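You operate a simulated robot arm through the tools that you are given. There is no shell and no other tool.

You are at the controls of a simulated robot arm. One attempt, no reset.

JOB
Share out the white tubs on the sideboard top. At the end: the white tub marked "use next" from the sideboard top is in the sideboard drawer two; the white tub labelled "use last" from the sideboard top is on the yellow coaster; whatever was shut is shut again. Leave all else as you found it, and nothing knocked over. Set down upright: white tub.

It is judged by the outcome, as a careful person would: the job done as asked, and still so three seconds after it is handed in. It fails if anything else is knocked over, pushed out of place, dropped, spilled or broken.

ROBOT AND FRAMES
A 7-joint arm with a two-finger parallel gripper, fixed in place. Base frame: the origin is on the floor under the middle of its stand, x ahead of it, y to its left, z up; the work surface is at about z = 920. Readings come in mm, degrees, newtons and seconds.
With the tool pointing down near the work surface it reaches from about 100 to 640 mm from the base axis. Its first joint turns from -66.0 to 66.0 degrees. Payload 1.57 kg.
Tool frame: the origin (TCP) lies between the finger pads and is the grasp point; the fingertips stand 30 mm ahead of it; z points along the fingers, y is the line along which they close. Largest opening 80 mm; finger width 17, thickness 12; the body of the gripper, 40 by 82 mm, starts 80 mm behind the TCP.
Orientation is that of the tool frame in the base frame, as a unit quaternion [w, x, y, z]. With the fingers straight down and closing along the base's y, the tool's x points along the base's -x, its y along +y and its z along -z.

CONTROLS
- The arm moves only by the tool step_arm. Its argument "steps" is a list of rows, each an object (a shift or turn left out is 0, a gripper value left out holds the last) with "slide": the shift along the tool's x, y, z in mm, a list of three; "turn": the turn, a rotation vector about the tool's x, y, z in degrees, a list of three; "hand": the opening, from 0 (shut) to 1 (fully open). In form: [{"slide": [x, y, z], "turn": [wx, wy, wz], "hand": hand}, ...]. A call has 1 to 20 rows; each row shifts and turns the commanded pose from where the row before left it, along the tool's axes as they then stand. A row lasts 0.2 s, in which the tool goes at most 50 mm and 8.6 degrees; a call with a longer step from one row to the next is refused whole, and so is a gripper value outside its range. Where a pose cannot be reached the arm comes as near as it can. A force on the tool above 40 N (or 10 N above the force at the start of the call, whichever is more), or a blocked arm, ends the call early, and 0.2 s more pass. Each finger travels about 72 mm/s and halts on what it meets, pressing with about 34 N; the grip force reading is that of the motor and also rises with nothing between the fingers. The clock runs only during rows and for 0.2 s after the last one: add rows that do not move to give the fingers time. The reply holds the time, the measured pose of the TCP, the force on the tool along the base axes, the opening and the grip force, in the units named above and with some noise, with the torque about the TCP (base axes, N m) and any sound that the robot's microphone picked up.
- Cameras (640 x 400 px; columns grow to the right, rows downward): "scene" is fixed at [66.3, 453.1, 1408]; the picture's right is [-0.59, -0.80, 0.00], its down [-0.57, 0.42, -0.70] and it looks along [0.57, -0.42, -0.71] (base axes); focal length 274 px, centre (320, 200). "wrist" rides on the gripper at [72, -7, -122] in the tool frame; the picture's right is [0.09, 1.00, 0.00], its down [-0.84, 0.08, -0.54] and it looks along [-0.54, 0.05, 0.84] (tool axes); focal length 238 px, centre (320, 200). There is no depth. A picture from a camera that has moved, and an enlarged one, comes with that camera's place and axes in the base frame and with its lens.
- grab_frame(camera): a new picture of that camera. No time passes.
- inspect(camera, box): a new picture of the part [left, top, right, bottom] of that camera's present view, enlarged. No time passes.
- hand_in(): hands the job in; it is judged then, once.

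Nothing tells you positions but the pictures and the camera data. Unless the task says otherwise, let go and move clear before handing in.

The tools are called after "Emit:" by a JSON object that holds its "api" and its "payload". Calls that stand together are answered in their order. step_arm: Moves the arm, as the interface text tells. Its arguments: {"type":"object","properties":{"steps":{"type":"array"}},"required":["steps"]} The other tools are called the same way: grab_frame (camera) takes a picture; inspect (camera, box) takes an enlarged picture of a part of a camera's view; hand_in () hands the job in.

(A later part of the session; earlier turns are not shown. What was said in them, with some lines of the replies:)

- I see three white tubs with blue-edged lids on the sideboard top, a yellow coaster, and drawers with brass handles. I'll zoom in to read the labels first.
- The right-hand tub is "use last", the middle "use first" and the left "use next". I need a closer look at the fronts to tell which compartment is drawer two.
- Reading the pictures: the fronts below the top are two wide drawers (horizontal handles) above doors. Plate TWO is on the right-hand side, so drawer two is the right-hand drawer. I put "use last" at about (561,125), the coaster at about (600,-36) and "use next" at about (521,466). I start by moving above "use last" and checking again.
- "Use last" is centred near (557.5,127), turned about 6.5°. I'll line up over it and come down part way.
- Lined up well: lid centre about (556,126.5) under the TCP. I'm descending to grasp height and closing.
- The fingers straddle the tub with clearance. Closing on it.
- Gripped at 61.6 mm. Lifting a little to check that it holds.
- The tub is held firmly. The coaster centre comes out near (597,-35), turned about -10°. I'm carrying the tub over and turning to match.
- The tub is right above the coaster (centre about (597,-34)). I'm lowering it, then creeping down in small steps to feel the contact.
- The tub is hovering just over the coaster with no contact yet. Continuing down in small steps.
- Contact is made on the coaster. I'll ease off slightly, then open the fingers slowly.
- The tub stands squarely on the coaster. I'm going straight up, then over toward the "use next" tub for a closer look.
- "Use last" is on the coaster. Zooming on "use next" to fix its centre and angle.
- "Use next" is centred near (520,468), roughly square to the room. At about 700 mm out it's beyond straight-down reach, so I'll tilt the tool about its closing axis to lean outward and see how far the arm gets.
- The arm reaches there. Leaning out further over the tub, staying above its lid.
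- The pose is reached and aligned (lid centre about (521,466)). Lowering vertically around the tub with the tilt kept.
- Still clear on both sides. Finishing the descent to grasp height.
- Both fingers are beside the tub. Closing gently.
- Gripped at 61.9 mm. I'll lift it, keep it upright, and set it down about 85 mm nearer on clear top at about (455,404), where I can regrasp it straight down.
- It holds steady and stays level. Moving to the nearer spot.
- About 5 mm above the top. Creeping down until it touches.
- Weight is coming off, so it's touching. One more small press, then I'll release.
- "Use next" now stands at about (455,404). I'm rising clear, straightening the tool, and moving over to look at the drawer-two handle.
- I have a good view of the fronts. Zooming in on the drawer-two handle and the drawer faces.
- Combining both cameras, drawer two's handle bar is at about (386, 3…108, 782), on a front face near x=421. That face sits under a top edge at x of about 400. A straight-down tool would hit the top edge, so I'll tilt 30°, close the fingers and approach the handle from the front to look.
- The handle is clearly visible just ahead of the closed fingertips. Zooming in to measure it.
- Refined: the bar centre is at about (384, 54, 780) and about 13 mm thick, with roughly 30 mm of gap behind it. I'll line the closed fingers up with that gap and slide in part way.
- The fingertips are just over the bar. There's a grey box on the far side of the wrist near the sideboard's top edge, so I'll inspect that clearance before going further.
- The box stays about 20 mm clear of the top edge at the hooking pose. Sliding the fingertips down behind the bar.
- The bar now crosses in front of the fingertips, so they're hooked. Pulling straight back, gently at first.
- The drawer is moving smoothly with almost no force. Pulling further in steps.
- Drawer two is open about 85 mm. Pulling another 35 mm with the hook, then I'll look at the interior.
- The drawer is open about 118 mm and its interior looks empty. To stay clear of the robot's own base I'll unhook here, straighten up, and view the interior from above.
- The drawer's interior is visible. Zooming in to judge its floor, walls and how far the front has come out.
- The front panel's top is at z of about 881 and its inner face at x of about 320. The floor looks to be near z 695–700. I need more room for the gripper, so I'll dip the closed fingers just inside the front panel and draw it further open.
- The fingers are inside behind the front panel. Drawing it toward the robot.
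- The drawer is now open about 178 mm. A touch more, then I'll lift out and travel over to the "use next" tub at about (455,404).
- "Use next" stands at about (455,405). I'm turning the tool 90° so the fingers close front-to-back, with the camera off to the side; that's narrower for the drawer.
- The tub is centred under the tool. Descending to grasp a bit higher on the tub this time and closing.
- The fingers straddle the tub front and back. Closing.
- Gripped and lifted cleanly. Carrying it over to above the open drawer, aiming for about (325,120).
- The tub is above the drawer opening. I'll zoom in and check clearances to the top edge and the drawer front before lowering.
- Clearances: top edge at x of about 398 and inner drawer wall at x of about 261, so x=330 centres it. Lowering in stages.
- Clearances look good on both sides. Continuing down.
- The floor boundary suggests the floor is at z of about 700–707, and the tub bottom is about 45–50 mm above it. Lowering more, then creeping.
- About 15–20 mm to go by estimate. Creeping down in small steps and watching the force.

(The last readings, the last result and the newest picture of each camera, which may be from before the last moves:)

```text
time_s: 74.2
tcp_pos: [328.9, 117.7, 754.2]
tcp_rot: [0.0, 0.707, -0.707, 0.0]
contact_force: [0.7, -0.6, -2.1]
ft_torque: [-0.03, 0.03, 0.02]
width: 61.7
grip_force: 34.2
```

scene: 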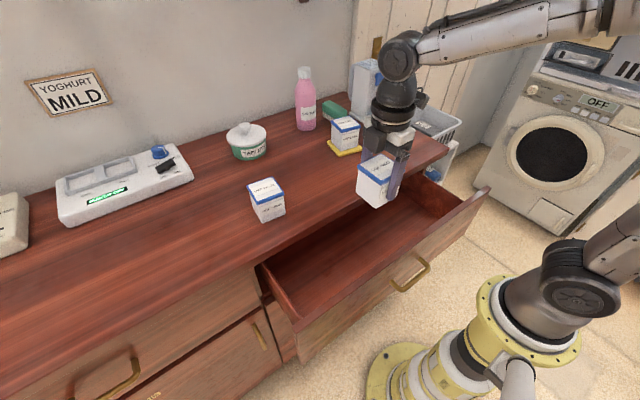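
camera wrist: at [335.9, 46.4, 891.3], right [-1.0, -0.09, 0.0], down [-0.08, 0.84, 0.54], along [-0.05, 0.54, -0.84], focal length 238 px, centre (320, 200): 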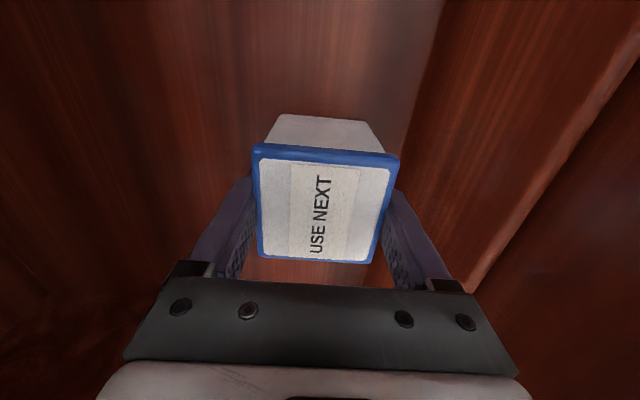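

Still hanging free. Continuing with small steps.

Emit:
{"api": "step_arm", "payload": {"steps": [{"slide": [0, 0, 1.5]}, {"slide": [0, 0, 1]}, {"slide": [0, 0, 0]}]}}

Emit:
{"api": "step_arm", "payload": {"steps": [{"slide": [0, 0, 1.2]}, {"slide": [0, 0, 1]}, {"slide": [0, 0, 0]}]}}

Emit:
{"api": "step_arm", "payload": {"steps": [{"slide": [0, 0, 1.2]}, {"slide": [0, 0, 1]}, {"slide": [0, 0, 0]}]}}

```text
time_s: 75.0
tcp_pos: [328.9, 118.3, 751.4]
tcp_rot: [-0.001, 0.708, -0.706, 0.001]
contact_force: [-1.0, 0.0, -2.1]
ft_torque: [0.0, 0.0, 0.01]
width: 61.7
grip_force: 34.5
```

```text
time_s: 75.8
tcp_pos: [328.6, 116.5, 749.3]
tcp_rot: [0.0, 0.708, -0.706, 0.0]
contact_force: [-0.5, -0.2, -1.9]
ft_torque: [0.01, -0.01, 0.0]
width: 61.4
grip_force: 34.0
```

```text
time_s: 76.6
tcp_pos: [328.6, 118.5, 746.7]
tcp_rot: [0.0, 0.708, -0.707, 0.001]
contact_force: [0.3, 0.1, -3.0]
ft_torque: [0.02, 0.0, -0.03]
width: 61.9
grip_force: 34.4
```

No contact yet. Another look before continuing.

Emit:
{"api": "grab_frame", "payload": {"camera": "wrist"}}

Emit:
{"api": "inspect", "payload": {"camera": "scene", "box": [310, 190, 438, 270]}}

Emit:
{"api": "step_arm", "payload": {"steps": [{"slide": [0, 0, 1.2]}, {"slide": [0, 0, 1]}, {"slide": [0, 0, 0]}]}}

```text
taken
camera wrist: at [335.8, 46.6, 868.7], right [-1.0, -0.09, 0.0], down [-0.08, 0.84, 0.54], along [-0.05, 0.54, -0.84], focal length 238 px, centre (320, 200)
```

wrist: 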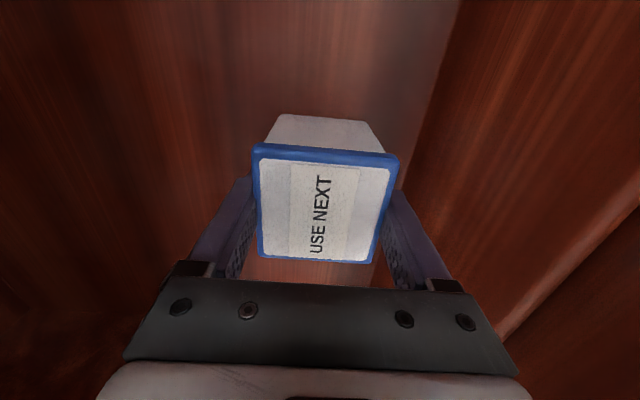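

```text
5.00 times, centred on (374, 230) of scene
camera zoom: at [66.3, 453.2, 1408.0], right [-0.59, -0.8, 0.0], down [-0.57, 0.42, -0.7], along [0.57, -0.42, -0.71], focal length 1368 px, centre (50, 50)
```

zoom: 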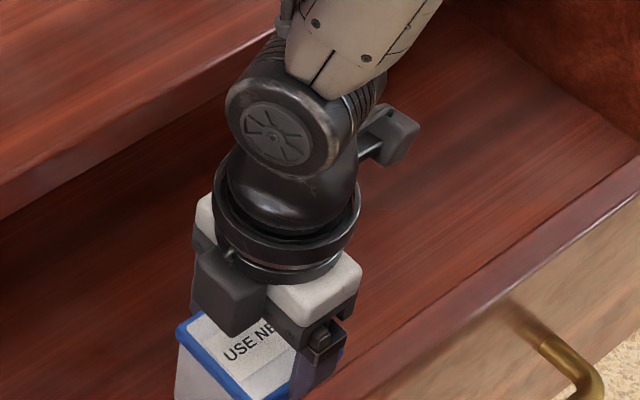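

```text
time_s: 77.4
tcp_pos: [329.1, 118.3, 745.6]
tcp_rot: [0.0, 0.708, -0.706, 0.0]
contact_force: [-0.6, -1.4, 0.5]
ft_torque: [0.04, 0.06, 0.04]
width: 61.7
grip_force: 34.3
```

The weight has come off (force -3.0 → +0.5), so the tub has touched the drawer floor. One small press, then I'll open partway and look.

Emit:
{"api": "step_arm", "payload": {"steps": [{"slide": [0, 0, 0.7]}, {"slide": [0, 0, 0]}]}}

Emit:
{"api": "step_arm", "payload": {"steps": [{"hand": 0.82}, {"hand": 0.9}, {"hand": 0.95}, {"hand": 0.95}]}}

Emit:
{"api": "grab_frame", "payload": {"camera": "wrist"}}

Emit:
{"api": "inspect", "payload": {"camera": "scene", "box": [310, 190, 438, 270]}}

```text
time_s: 78.0
tcp_pos: [330.5, 118.2, 745.2]
tcp_rot: [0.0, -0.707, 0.707, 0.0]
contact_force: [-2.0, -5.8, 13.1]
ft_torque: [-0.09, 0.36, 0.12]
width: 61.3
grip_force: 34.2
```

```text
time_s: 79.0
tcp_pos: [329.9, 119.1, 745.3]
tcp_rot: [-0.001, 0.708, -0.707, 0.0]
contact_force: [-0.1, 0.2, -0.5]
ft_torque: [-0.01, 0.0, -0.02]
width: 75.9
grip_force: 0.1
```

```text
taken
camera wrist: at [336.5, 46.9, 866.5], right [-1.0, -0.09, 0.0], down [-0.08, 0.84, 0.54], along [-0.05, 0.54, -0.84], focal length 238 px, centre (320, 200)
```

wrist: 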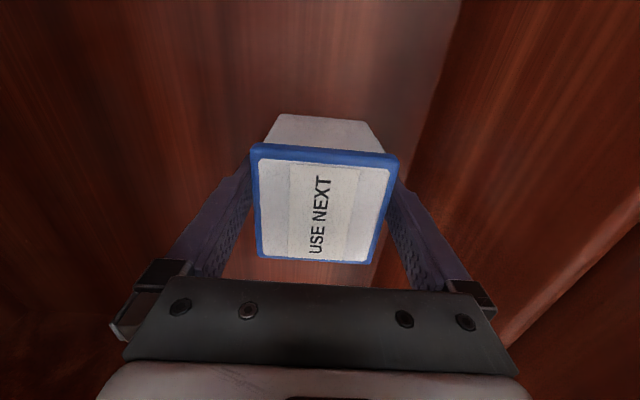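

```text
5.00 times, centred on (374, 230) of scene
camera zoom: at [66.3, 453.1, 1408.0], right [-0.59, -0.8, 0.0], down [-0.57, 0.42, -0.7], along [0.57, -0.42, -0.71], focal length 1368 px, centre (50, 50)
```

zoom: 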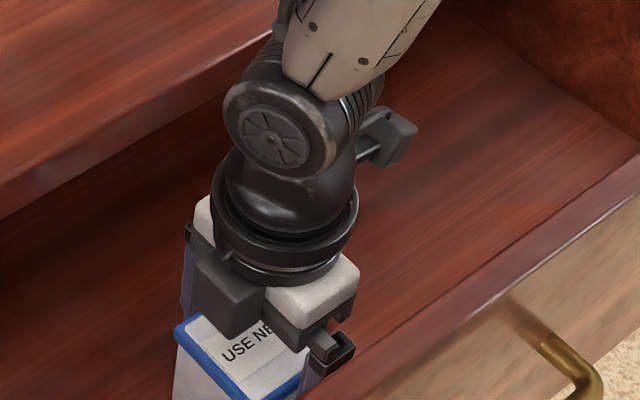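

The tub is released and standing on the drawer floor. Rising straight up and out.

Emit:
{"api": "step_arm", "payload": {"steps": [{"slide": [0, 0, -8]}, {"slide": [0, 0, -15]}, {"slide": [0, 0, -20]}, {"slide": [0, 0, -25]}, {"slide": [0, 0, -25]}, {"slide": [0, 0, -25]}, {"slide": [0, 0, -25]}, {"slide": [0, 0, -25]}, {"slide": [0, 0, -25]}, {"slide": [0, 0, -25]}, {"slide": [0, 0, -25]}, {"slide": [0, 0, -25]}, {"slide": [0, 0, 0]}]}}

Emit:
{"api": "grab_frame", "payload": {"camera": "wrist"}}

Emit:
{"api": "grab_frame", "payload": {"camera": "scene"}}

```text
time_s: 81.8
tcp_pos: [326.7, 118.7, 1013.8]
tcp_rot: [0.0, 0.708, -0.707, 0.0]
contact_force: [-0.4, 0.3, 0.2]
ft_torque: [-0.04, 0.02, 0.02]
width: 76.2
grip_force: 0.0
```

```text
taken
camera wrist: at [335.3, 47.6, 1134.9], right [-1.0, -0.09, 0.0], down [-0.08, 0.84, 0.54], along [-0.05, 0.54, -0.84], focal length 238 px, centre (320, 200)
```

wrist: 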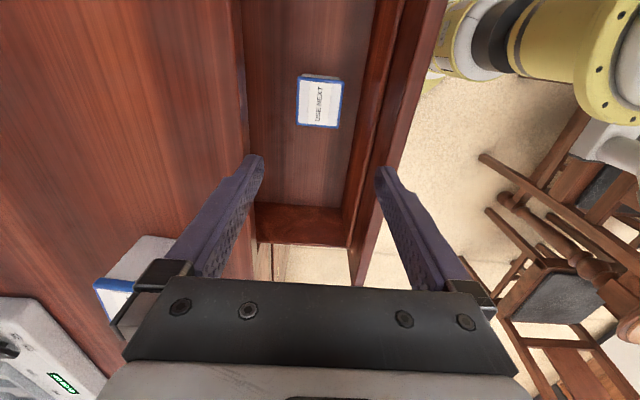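

```text
taken
```

scene: 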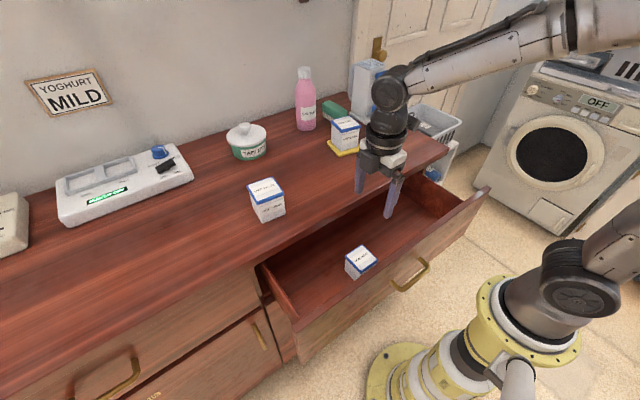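

"Use next" is standing upright in drawer two. To close it, I'll shut the fingers, move in front of the drawer's face and push it in gently.

Emit:
{"api": "step_arm", "payload": {"steps": [{"slide": [0, 0, 0], "hand": 0.5}, {"slide": [11.7, 24.4, 0], "hand": 0}, {"slide": [11.7, 24.4, 0]}, {"slide": [11.7, 24.4, 0]}, {"slide": [11.7, 24.4, 0]}, {"slide": [11.7, 24.4, 0]}, {"slide": [0, 0, 0]}]}}

Emit:
{"api": "grab_frame", "payload": {"camera": "wrist"}}

Emit:
{"api": "grab_frame", "payload": {"camera": "scene"}}

```text
time_s: 83.4
tcp_pos: [206.0, 58.8, 1013.8]
tcp_rot: [0.0, 0.708, -0.706, 0.001]
contact_force: [-0.2, 0.3, -0.1]
ft_torque: [0.01, 0.01, -0.03]
width: 0.0
grip_force: 21.7
```

```text
taken
camera wrist: at [213.5, -12.0, 1135.0], right [-1.0, -0.09, 0.0], down [-0.08, 0.84, 0.54], along [-0.05, 0.54, -0.84], focal length 238 px, centre (320, 200)
```

wrist: 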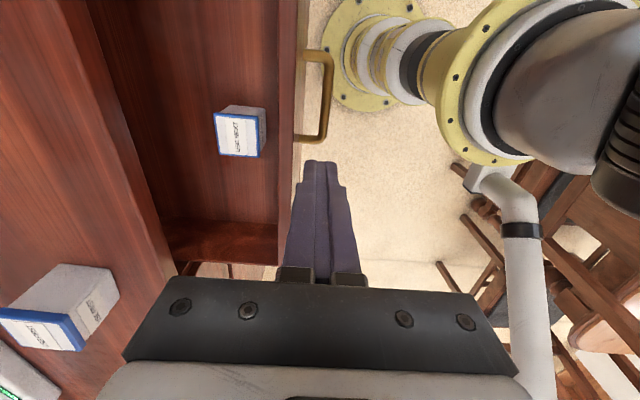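

```text
taken
```

scene: 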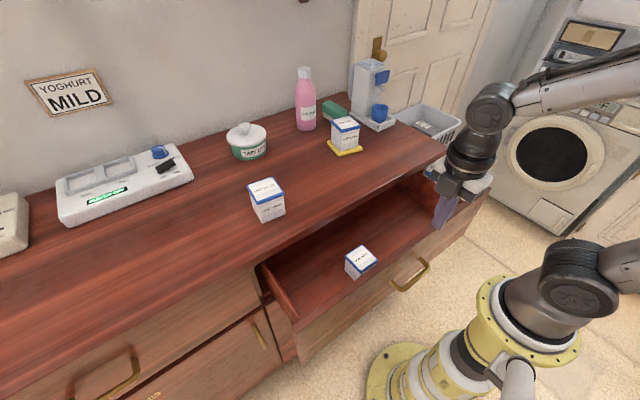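

The fingers are about 17 mm in front of the drawer face and above the handle level. Descending in front of the panel.

Emit:
{"api": "step_arm", "payload": {"steps": [{"slide": [0, 0, 25], "hand": 0}, {"slide": [0, 0, 25]}, {"slide": [0, 0, 25]}, {"slide": [0, 0, 25]}, {"slide": [0, 0, 20]}, {"slide": [0, 0, 18]}, {"slide": [0, 0, 0]}]}}

Emit:
{"api": "grab_frame", "payload": {"camera": "wrist"}}

Emit:
{"api": "inspect", "payload": {"camera": "scene", "box": [360, 130, 616, 290]}}

```text
time_s: 85.0
tcp_pos: [207.4, 59.4, 872.7]
tcp_rot: [0.0, 0.708, -0.706, -0.001]
contact_force: [0.0, -0.2, -1.1]
ft_torque: [-0.01, 0.01, -0.01]
width: 0.2
grip_force: 21.0
```

```text
taken
camera wrist: at [215.1, -12.1, 994.7], right [-1.0, -0.09, 0.0], down [-0.08, 0.84, 0.54], along [-0.05, 0.54, -0.84], focal length 238 px, centre (320, 200)
```

wrist: 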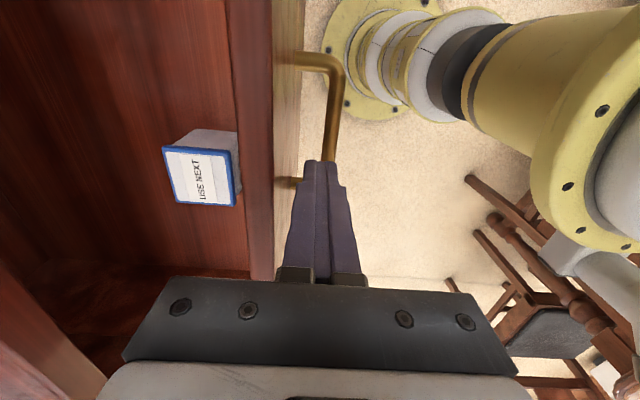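

```text
2.50 times, centred on (488, 210) of scene
camera zoom: at [66.3, 453.1, 1408.0], right [-0.59, -0.8, 0.0], down [-0.57, 0.42, -0.7], along [0.57, -0.42, -0.71], focal length 684 px, centre (-100, 175)
```

zoom: 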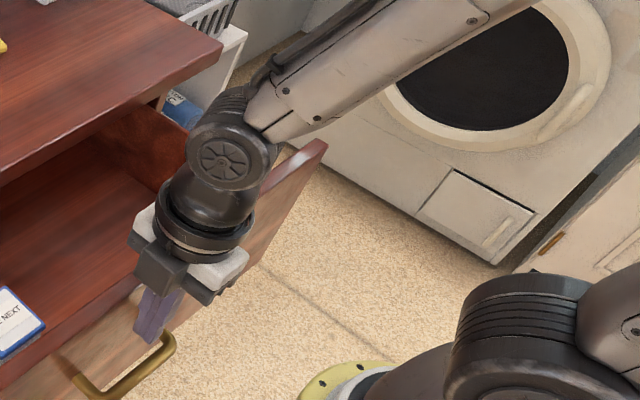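

In position in front of the face, above the handle. Pushing the drawer in slowly.

Emit:
{"api": "step_arm", "payload": {"steps": [{"slide": [0, -5, 0]}, {"slide": [0, -5, 0]}, {"slide": [0, -4, 0]}, {"slide": [0, -4, 0]}, {"slide": [0, -5, 0]}, {"slide": [0, -6, 0]}, {"slide": [0, -6, 0]}, {"slide": [0, -6, 0]}, {"slide": [0, -6, 0]}, {"slide": [0, -6, 0]}, {"slide": [0, -6, 0]}, {"slide": [0, 0, 0]}]}}

Emit:
{"api": "grab_frame", "payload": {"camera": "wrist"}}

Emit:
{"api": "grab_frame", "payload": {"camera": "scene"}}

```text
time_s: 87.6
tcp_pos: [266.1, 58.7, 874.7]
tcp_rot: [0.0, 0.707, -0.707, 0.001]
contact_force: [-1.8, -1.1, 0.3]
ft_torque: [0.01, -0.01, -0.02]
width: 0.1
grip_force: 21.3
```

```text
taken
camera wrist: at [273.7, -11.9, 996.5], right [-1.0, -0.09, 0.0], down [-0.08, 0.84, 0.54], along [-0.05, 0.54, -0.84], focal length 238 px, centre (320, 200)
```

wrist: 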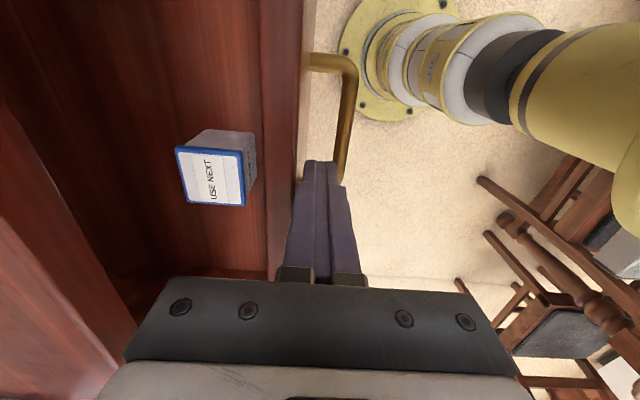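

```text
taken
```

scene: 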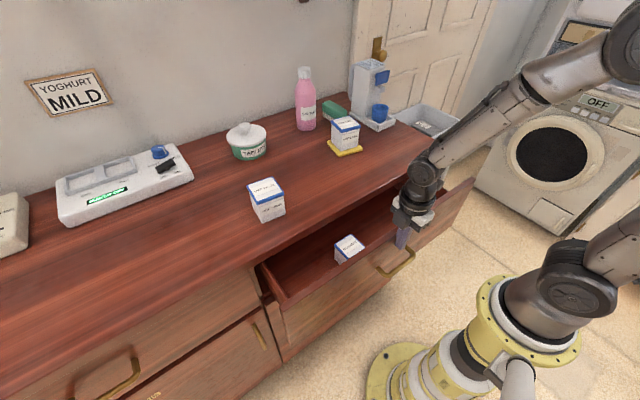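

The drawer and tub are moving in together. Continuing until just short of the top edge.

Emit:
{"api": "step_arm", "payload": {"steps": [{"slide": [0, -5, 0]}, {"slide": [0, -6, 0]}, {"slide": [0, -6, 0]}, {"slide": [0, -6, 0]}, {"slide": [0, -6, 0]}, {"slide": [0, -6, 0]}, {"slide": [0, -6, 0]}, {"slide": [0, -6, 0]}, {"slide": [0, -6, 0]}, {"slide": [0, -6, 0]}, {"slide": [0, -6, 0]}, {"slide": [0, -6, 0]}, {"slide": [0, -6, 0]}, {"slide": [0, -6, 0]}, {"slide": [0, -6, 0]}, {"slide": [0, -6, 0]}, {"slide": [0, -5, 0]}, {"slide": [0, -4, 0]}, {"slide": [0, 0, 0]}]}}

Emit:
{"api": "grab_frame", "payload": {"camera": "wrist"}}

Emit:
{"api": "grab_frame", "payload": {"camera": "scene"}}

```text
time_s: 91.6
tcp_pos: [370.9, 59.0, 874.8]
tcp_rot: [0.001, 0.708, -0.707, 0.0]
contact_force: [-1.8, 0.6, -1.1]
ft_torque: [0.06, -0.01, -0.01]
width: 0.0
grip_force: 20.8
```

```text
taken
camera wrist: at [377.7, -11.2, 996.5], right [-1.0, -0.09, 0.0], down [-0.08, 0.84, 0.54], along [-0.05, 0.54, -0.84], focal length 238 px, centre (320, 200)
```

wrist: 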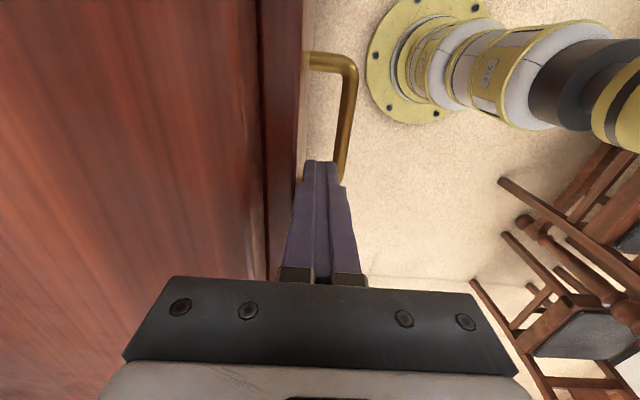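

```text
taken
```

scene: 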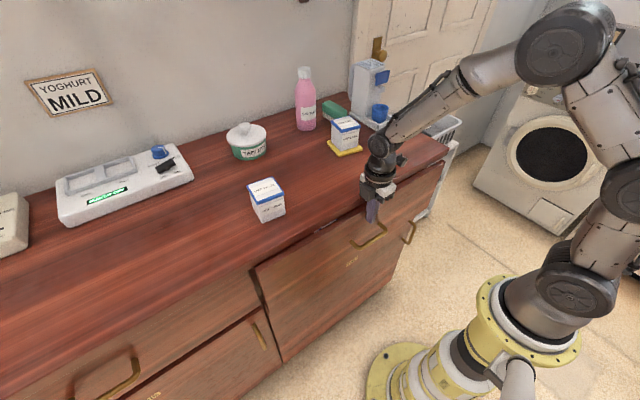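

About 38 mm remains. The vertical tool can't go further under the top's edge, so I'll back off, tilt, and finish by pushing on the handle bar.

Emit:
{"api": "step_arm", "payload": {"steps": [{"slide": [0, 10, 0]}, {"slide": [0, 30, 0]}, {"slide": [0, 30, 0]}, {"turn": [7.5, 0, 0]}, {"turn": [7.5, 0, 0]}, {"turn": [7.5, 0, 0]}, {"turn": [7.5, 0, 0]}, {"slide": [0, 0, 0]}]}}

Emit:
{"api": "grab_frame", "payload": {"camera": "wrist"}}

Emit:
{"api": "inspect", "payload": {"camera": "scene", "box": [290, 150, 482, 270]}}

```text
time_s: 93.4
tcp_pos: [300.6, 59.6, 875.8]
tcp_rot: [-0.184, 0.684, -0.681, 0.184]
contact_force: [0.8, -0.3, 0.2]
ft_torque: [0.04, 0.0, 0.04]
width: 0.0
grip_force: 21.1
```

```text
taken
camera wrist: at [245.9, -11.5, 983.4], right [-0.86, -0.09, -0.5], down [-0.34, 0.84, 0.43], along [0.38, 0.54, -0.75], focal length 238 px, centre (320, 200)
```

wrist: 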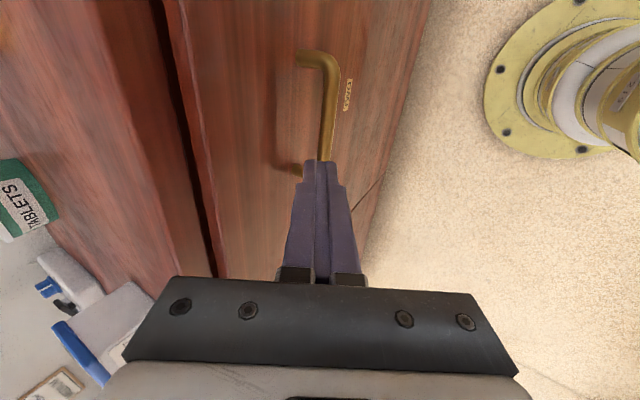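

```text
3.33 times, centred on (386, 210) of scene
camera zoom: at [66.3, 453.1, 1408.0], right [-0.59, -0.8, 0.0], down [-0.57, 0.42, -0.7], along [0.57, -0.42, -0.71], focal length 912 px, centre (100, 167)
```

zoom: 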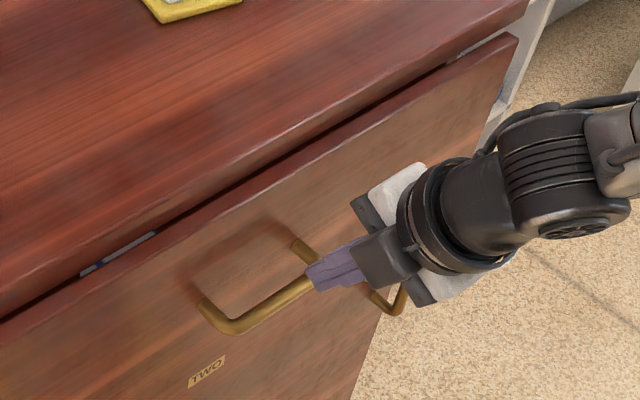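

Tilted cleanly. Lowering the closed fingers in front of the handle bar.

Emit:
{"api": "step_arm", "payload": {"steps": [{"slide": [0, 10.9, 20]}, {"slide": [0, 10.9, 20]}, {"slide": [0, 10.9, 20]}, {"slide": [0, 10.9, 20]}, {"slide": [0, 0, 0]}]}}

Emit:
{"api": "grab_frame", "payload": {"camera": "wrist"}}

Emit:
{"api": "inspect", "payload": {"camera": "scene", "box": [290, 170, 482, 290]}}

```text
time_s: 94.6
tcp_pos: [302.6, 57.4, 782.2]
tcp_rot: [-0.183, 0.684, -0.682, 0.183]
contact_force: [0.5, -0.6, 0.1]
ft_torque: [0.0, -0.01, 0.01]
width: 0.0
grip_force: 21.0
```

```text
taken
camera wrist: at [248.3, -12.9, 891.7], right [-0.86, -0.09, -0.5], down [-0.34, 0.84, 0.43], along [0.38, 0.54, -0.75], focal length 238 px, centre (320, 200)
```

wrist: 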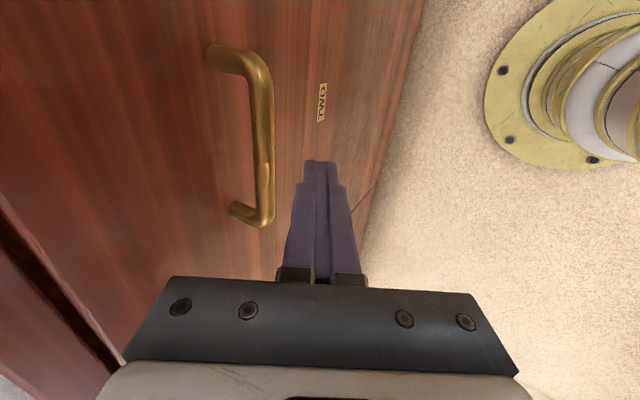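

```text
3.33 times, centred on (386, 230) of scene
camera zoom: at [66.3, 453.2, 1408.0], right [-0.59, -0.8, 0.0], down [-0.57, 0.42, -0.7], along [0.57, -0.42, -0.71], focal length 912 px, centre (100, 100)
```

zoom: 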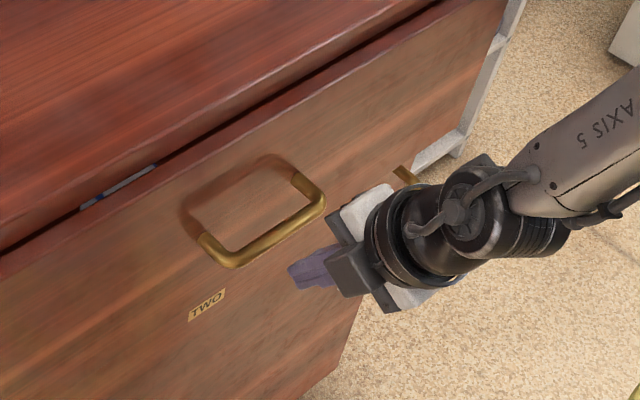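

The fingers are in front of the bar within its span. Pushing forward gently on the handle.

Emit:
{"api": "step_arm", "payload": {"steps": [{"slide": [0, -5.2, 3]}, {"slide": [0, -5.2, 3]}, {"slide": [0, -4.3, 2.5]}, {"slide": [0, -3.5, 2]}, {"slide": [0, -3.5, 2]}, {"slide": [0, -4.3, 2.5]}, {"slide": [0, -4.3, 2.5]}, {"slide": [0, -4.3, 2.5]}, {"slide": [0, -4.3, 2.5]}, {"slide": [0, 0, 0]}]}}

Emit:
{"api": "grab_frame", "payload": {"camera": "wrist"}}

Emit:
{"api": "inspect", "payload": {"camera": "scene", "box": [290, 170, 482, 290]}}

```text
time_s: 96.8
tcp_pos: [346.8, 59.3, 783.7]
tcp_rot: [-0.182, 0.684, -0.682, 0.182]
contact_force: [-3.4, -2.2, -4.4]
ft_torque: [0.0, 0.09, -0.06]
width: 0.0
grip_force: 21.1
```

```text
taken
camera wrist: at [292.1, -11.8, 891.8], right [-0.86, -0.09, -0.5], down [-0.34, 0.84, 0.43], along [0.37, 0.54, -0.75], focal length 238 px, centre (320, 200)
```

wrist: 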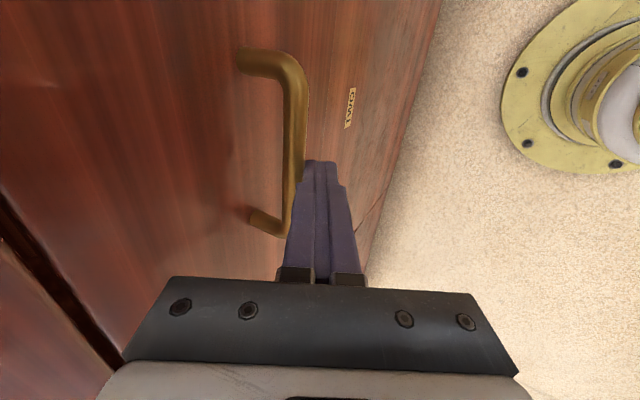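

```text
3.33 times, centred on (386, 230) of scene
camera zoom: at [66.3, 453.1, 1408.1], right [-0.59, -0.8, 0.0], down [-0.57, 0.42, -0.7], along [0.57, -0.42, -0.71], focal length 912 px, centre (100, 100)
```

zoom: 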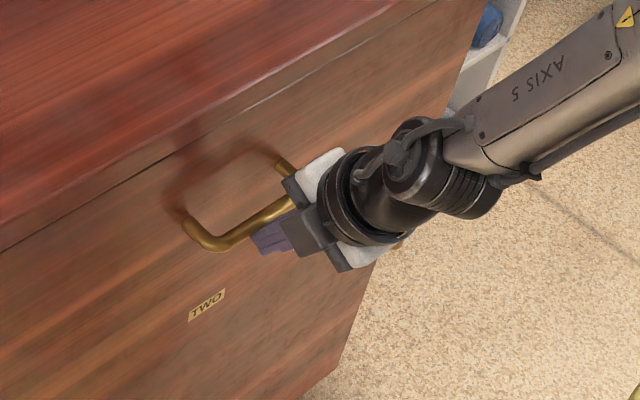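

The drawer is nearly home, with roughly 14 mm left. Continuing in smaller steps and watching for the stop.

Emit:
{"api": "step_arm", "payload": {"steps": [{"slide": [0, -2.6, 1.5]}, {"slide": [0, -2.6, 1.5]}, {"slide": [0, -2.6, 1.5]}, {"slide": [0, 0, 0]}]}}

Emit:
{"api": "step_arm", "payload": {"steps": [{"slide": [0, -1.7, 1]}, {"slide": [0, -1.7, 1]}, {"slide": [0, 0, 0]}]}}

Emit:
{"api": "inspect", "payload": {"camera": "scene", "box": [240, 180, 432, 300]}}

```text
time_s: 97.8
tcp_pos: [357.9, 59.1, 783.2]
tcp_rot: [-0.183, 0.684, -0.682, 0.183]
contact_force: [-2.5, 2.6, -3.9]
ft_torque: [0.0, 0.05, 0.04]
width: 0.0
grip_force: 21.3
```

```text
time_s: 98.6
tcp_pos: [360.5, 59.6, 784.4]
tcp_rot: [-0.183, 0.684, -0.682, 0.182]
contact_force: [-1.2, -2.7, -1.8]
ft_torque: [0.02, 0.07, -0.05]
width: 0.0
grip_force: 20.8
```

```text
3.33 times, centred on (336, 240) of scene
camera zoom: at [66.3, 453.1, 1408.1], right [-0.59, -0.8, 0.0], down [-0.57, 0.42, -0.7], along [0.57, -0.42, -0.71], focal length 912 px, centre (267, 67)
```

zoom: 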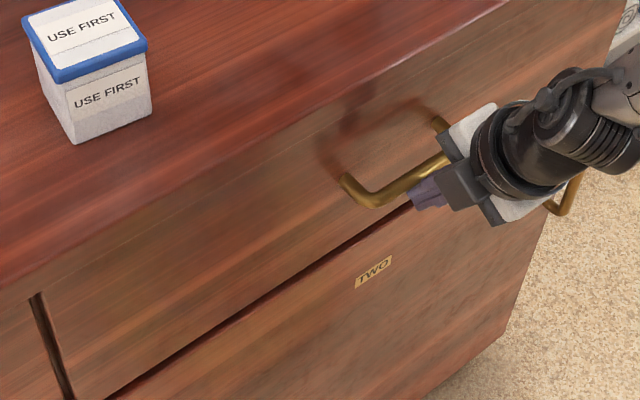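

It looks almost flush. Nudging further until I feel the end stop.

Emit:
{"api": "step_arm", "payload": {"steps": [{"slide": [0, -0.9, 0.5]}, {"slide": [0, -0.9, 0.5]}, {"slide": [0, 0, 0]}]}}

Emit:
{"api": "step_arm", "payload": {"steps": [{"slide": [0, -0.9, 0.5]}, {"slide": [0, -0.9, 0.5]}, {"slide": [0, 0, 0]}]}}

```text
time_s: 99.4
tcp_pos: [361.7, 59.4, 783.2]
tcp_rot: [-0.183, 0.684, -0.682, 0.182]
contact_force: [-0.3, 0.0, -1.8]
ft_torque: [0.01, 0.03, -0.02]
width: 0.0
grip_force: 21.2
```

```text
time_s: 100.2
tcp_pos: [364.0, 59.2, 783.8]
tcp_rot: [-0.183, 0.684, -0.682, 0.183]
contact_force: [-2.3, -0.3, 1.1]
ft_torque: [-0.02, 0.02, -0.02]
width: 0.0
grip_force: 21.8
```

Emit:
{"api": "step_arm", "payload": {"steps": [{"slide": [0, -0.9, 0.5]}, {"slide": [0, -0.9, 0.5]}, {"slide": [0, 0, 0]}]}}

Emit:
{"api": "grab_frame", "payload": {"camera": "wrist"}}

Emit:
{"api": "inspect", "payload": {"camera": "scene", "box": [300, 190, 428, 270]}}

```text
time_s: 101.0
tcp_pos: [364.4, 59.7, 782.9]
tcp_rot: [-0.182, 0.685, -0.681, 0.182]
contact_force: [-14.7, 4.0, 1.5]
ft_torque: [0.04, 0.11, 0.03]
width: 0.2
grip_force: 20.9
```

```text
taken
camera wrist: at [311.0, -11.6, 891.2], right [-0.86, -0.1, -0.49], down [-0.34, 0.84, 0.43], along [0.37, 0.54, -0.75], focal length 238 px, centre (320, 200)
```

wrist: 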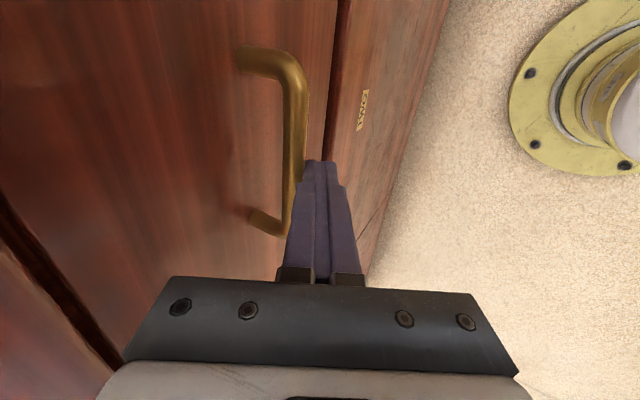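

```text
5.00 times, centred on (364, 230) of scene
camera zoom: at [66.0, 453.2, 1408.0], right [-0.59, -0.8, 0.0], down [-0.57, 0.42, -0.7], along [0.57, -0.42, -0.71], focal length 1368 px, centre (100, 50)
```

zoom: 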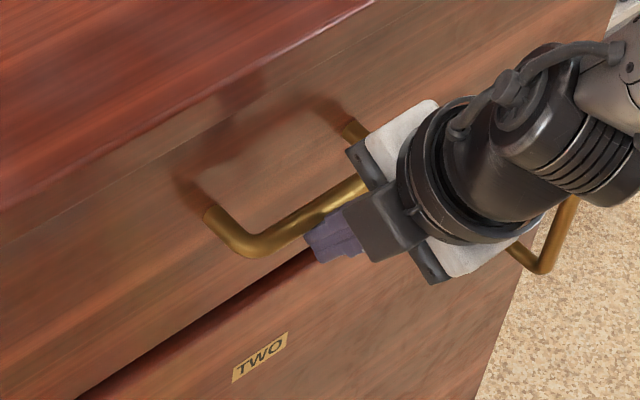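

End stop felt (about 15 N), and the handle sits exactly where it did at the start, so the drawer is shut. Backing straight off and clearing the arm.

Emit:
{"api": "step_arm", "payload": {"steps": [{"slide": [0, 2.6, -1.5]}, {"slide": [0, 8.7, -5]}, {"slide": [0, 17.3, -10]}, {"slide": [0, 17.3, -10]}, {"slide": [0, -10, -17.3]}, {"slide": [0, -12.5, -21.7]}, {"slide": [0, -12.5, -21.7]}, {"slide": [0, -12.5, -21.7]}, {"slide": [0, -12.5, -21.7]}, {"slide": [0, -12.5, -21.7]}, {"turn": [-7.5, 0, 0]}, {"turn": [-7.5, 0, 0]}, {"turn": [-7.5, 0, 0]}, {"turn": [-7.5, 0, 0]}, {"slide": [0, 0, -30]}, {"slide": [0, 0, -30]}, {"slide": [0, 0, -30]}, {"slide": [0, 0, 0]}]}}

Emit:
{"api": "grab_frame", "payload": {"camera": "scene"}}

Emit:
{"api": "grab_frame", "payload": {"camera": "wrist"}}

Emit:
{"api": "inspect", "payload": {"camera": "scene", "box": [220, 90, 444, 230]}}

Emit:
{"api": "inspect", "payload": {"camera": "scene", "box": [300, 190, 428, 270]}}

```text
time_s: 104.8
tcp_pos: [308.0, 55.8, 1020.4]
tcp_rot: [0.02, -0.704, 0.709, -0.038]
contact_force: [-0.2, 0.3, -0.3]
ft_torque: [0.01, 0.0, -0.03]
width: 0.0
grip_force: 21.2
out of reach, approached as far as the arm can: row 12
```

```text
taken
```

scene: 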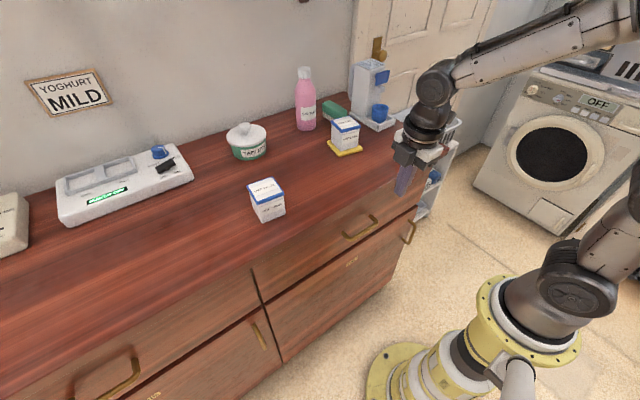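

```text
taken
camera wrist: at [304.6, -11.4, 1144.4], right [-0.99, -0.09, -0.08], down [-0.11, 0.85, 0.51], along [0.02, 0.52, -0.85], focal length 238 px, centre (320, 200)
```

wrist: 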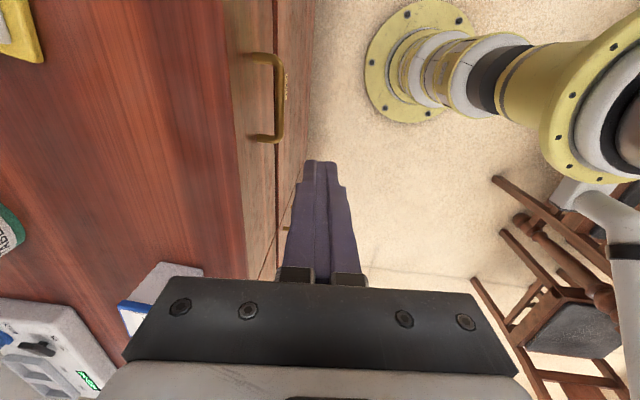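

```text
2.86 times, centred on (332, 160) of scene
camera zoom: at [66.3, 453.1, 1408.0], right [-0.59, -0.8, 0.0], down [-0.57, 0.42, -0.7], along [0.57, -0.42, -0.71], focal length 781 px, centre (286, 314)
```

zoom: 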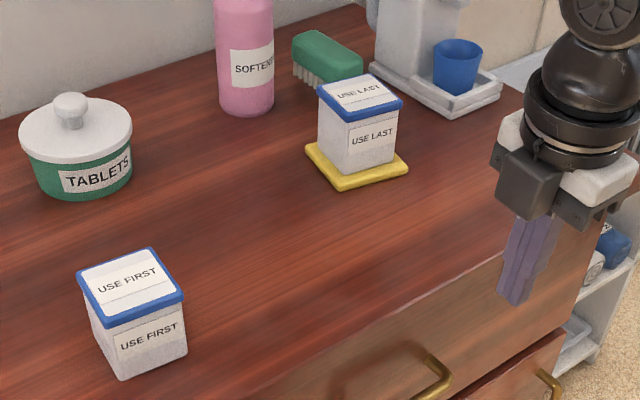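

```text
5.00 times, centred on (364, 230) of scene
camera zoom: at [66.3, 453.1, 1408.0], right [-0.59, -0.8, 0.0], down [-0.57, 0.42, -0.7], along [0.57, -0.42, -0.71], focal length 1368 px, centre (100, 50)
```

zoom: 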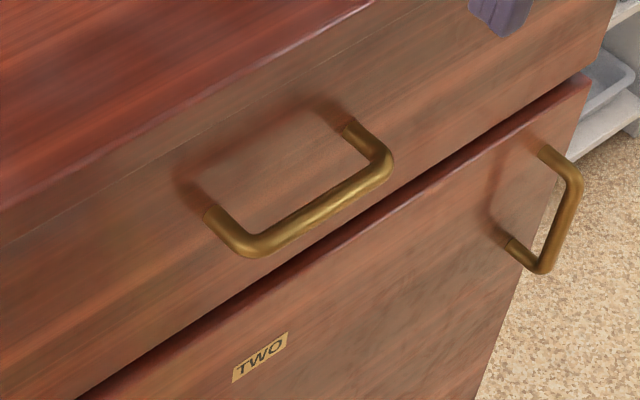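

"Use last" stands upright on the yellow coaster and "use next" is inside drawer two. The drawer is shut exactly as at the start, everything else is unmoved, and the arm is clear. Handing in.

Emit:
{"api": "hand_in", "payload": {}}

```text
The job is handed in.
```

The job is done and handed in. I don't have the judge's result, only my own checks.

- **"Use last" tub:** it stands upright on the yellow coaster.
- **"Use next" tub:** it is in drawer two. I set it down upright, but I couldn't see it once the drawer was shut.
- **Which drawer:** I took drawer two to be the right-hand one. The plate marked TWO is on the door just below it, not on the drawer itself.
- **Drawer two:** it is pushed to its end stop, and the handle sits where it was at the start.
- **Everything else:** "use first" and the other things on top look unmoved in the last pictures. Nothing was knocked over, and the arm is clear.

"Use next" was too far out for a straight-down grip. I first moved it nearer on the sideboard top, set it down and picked it up again before putting it in the drawer.
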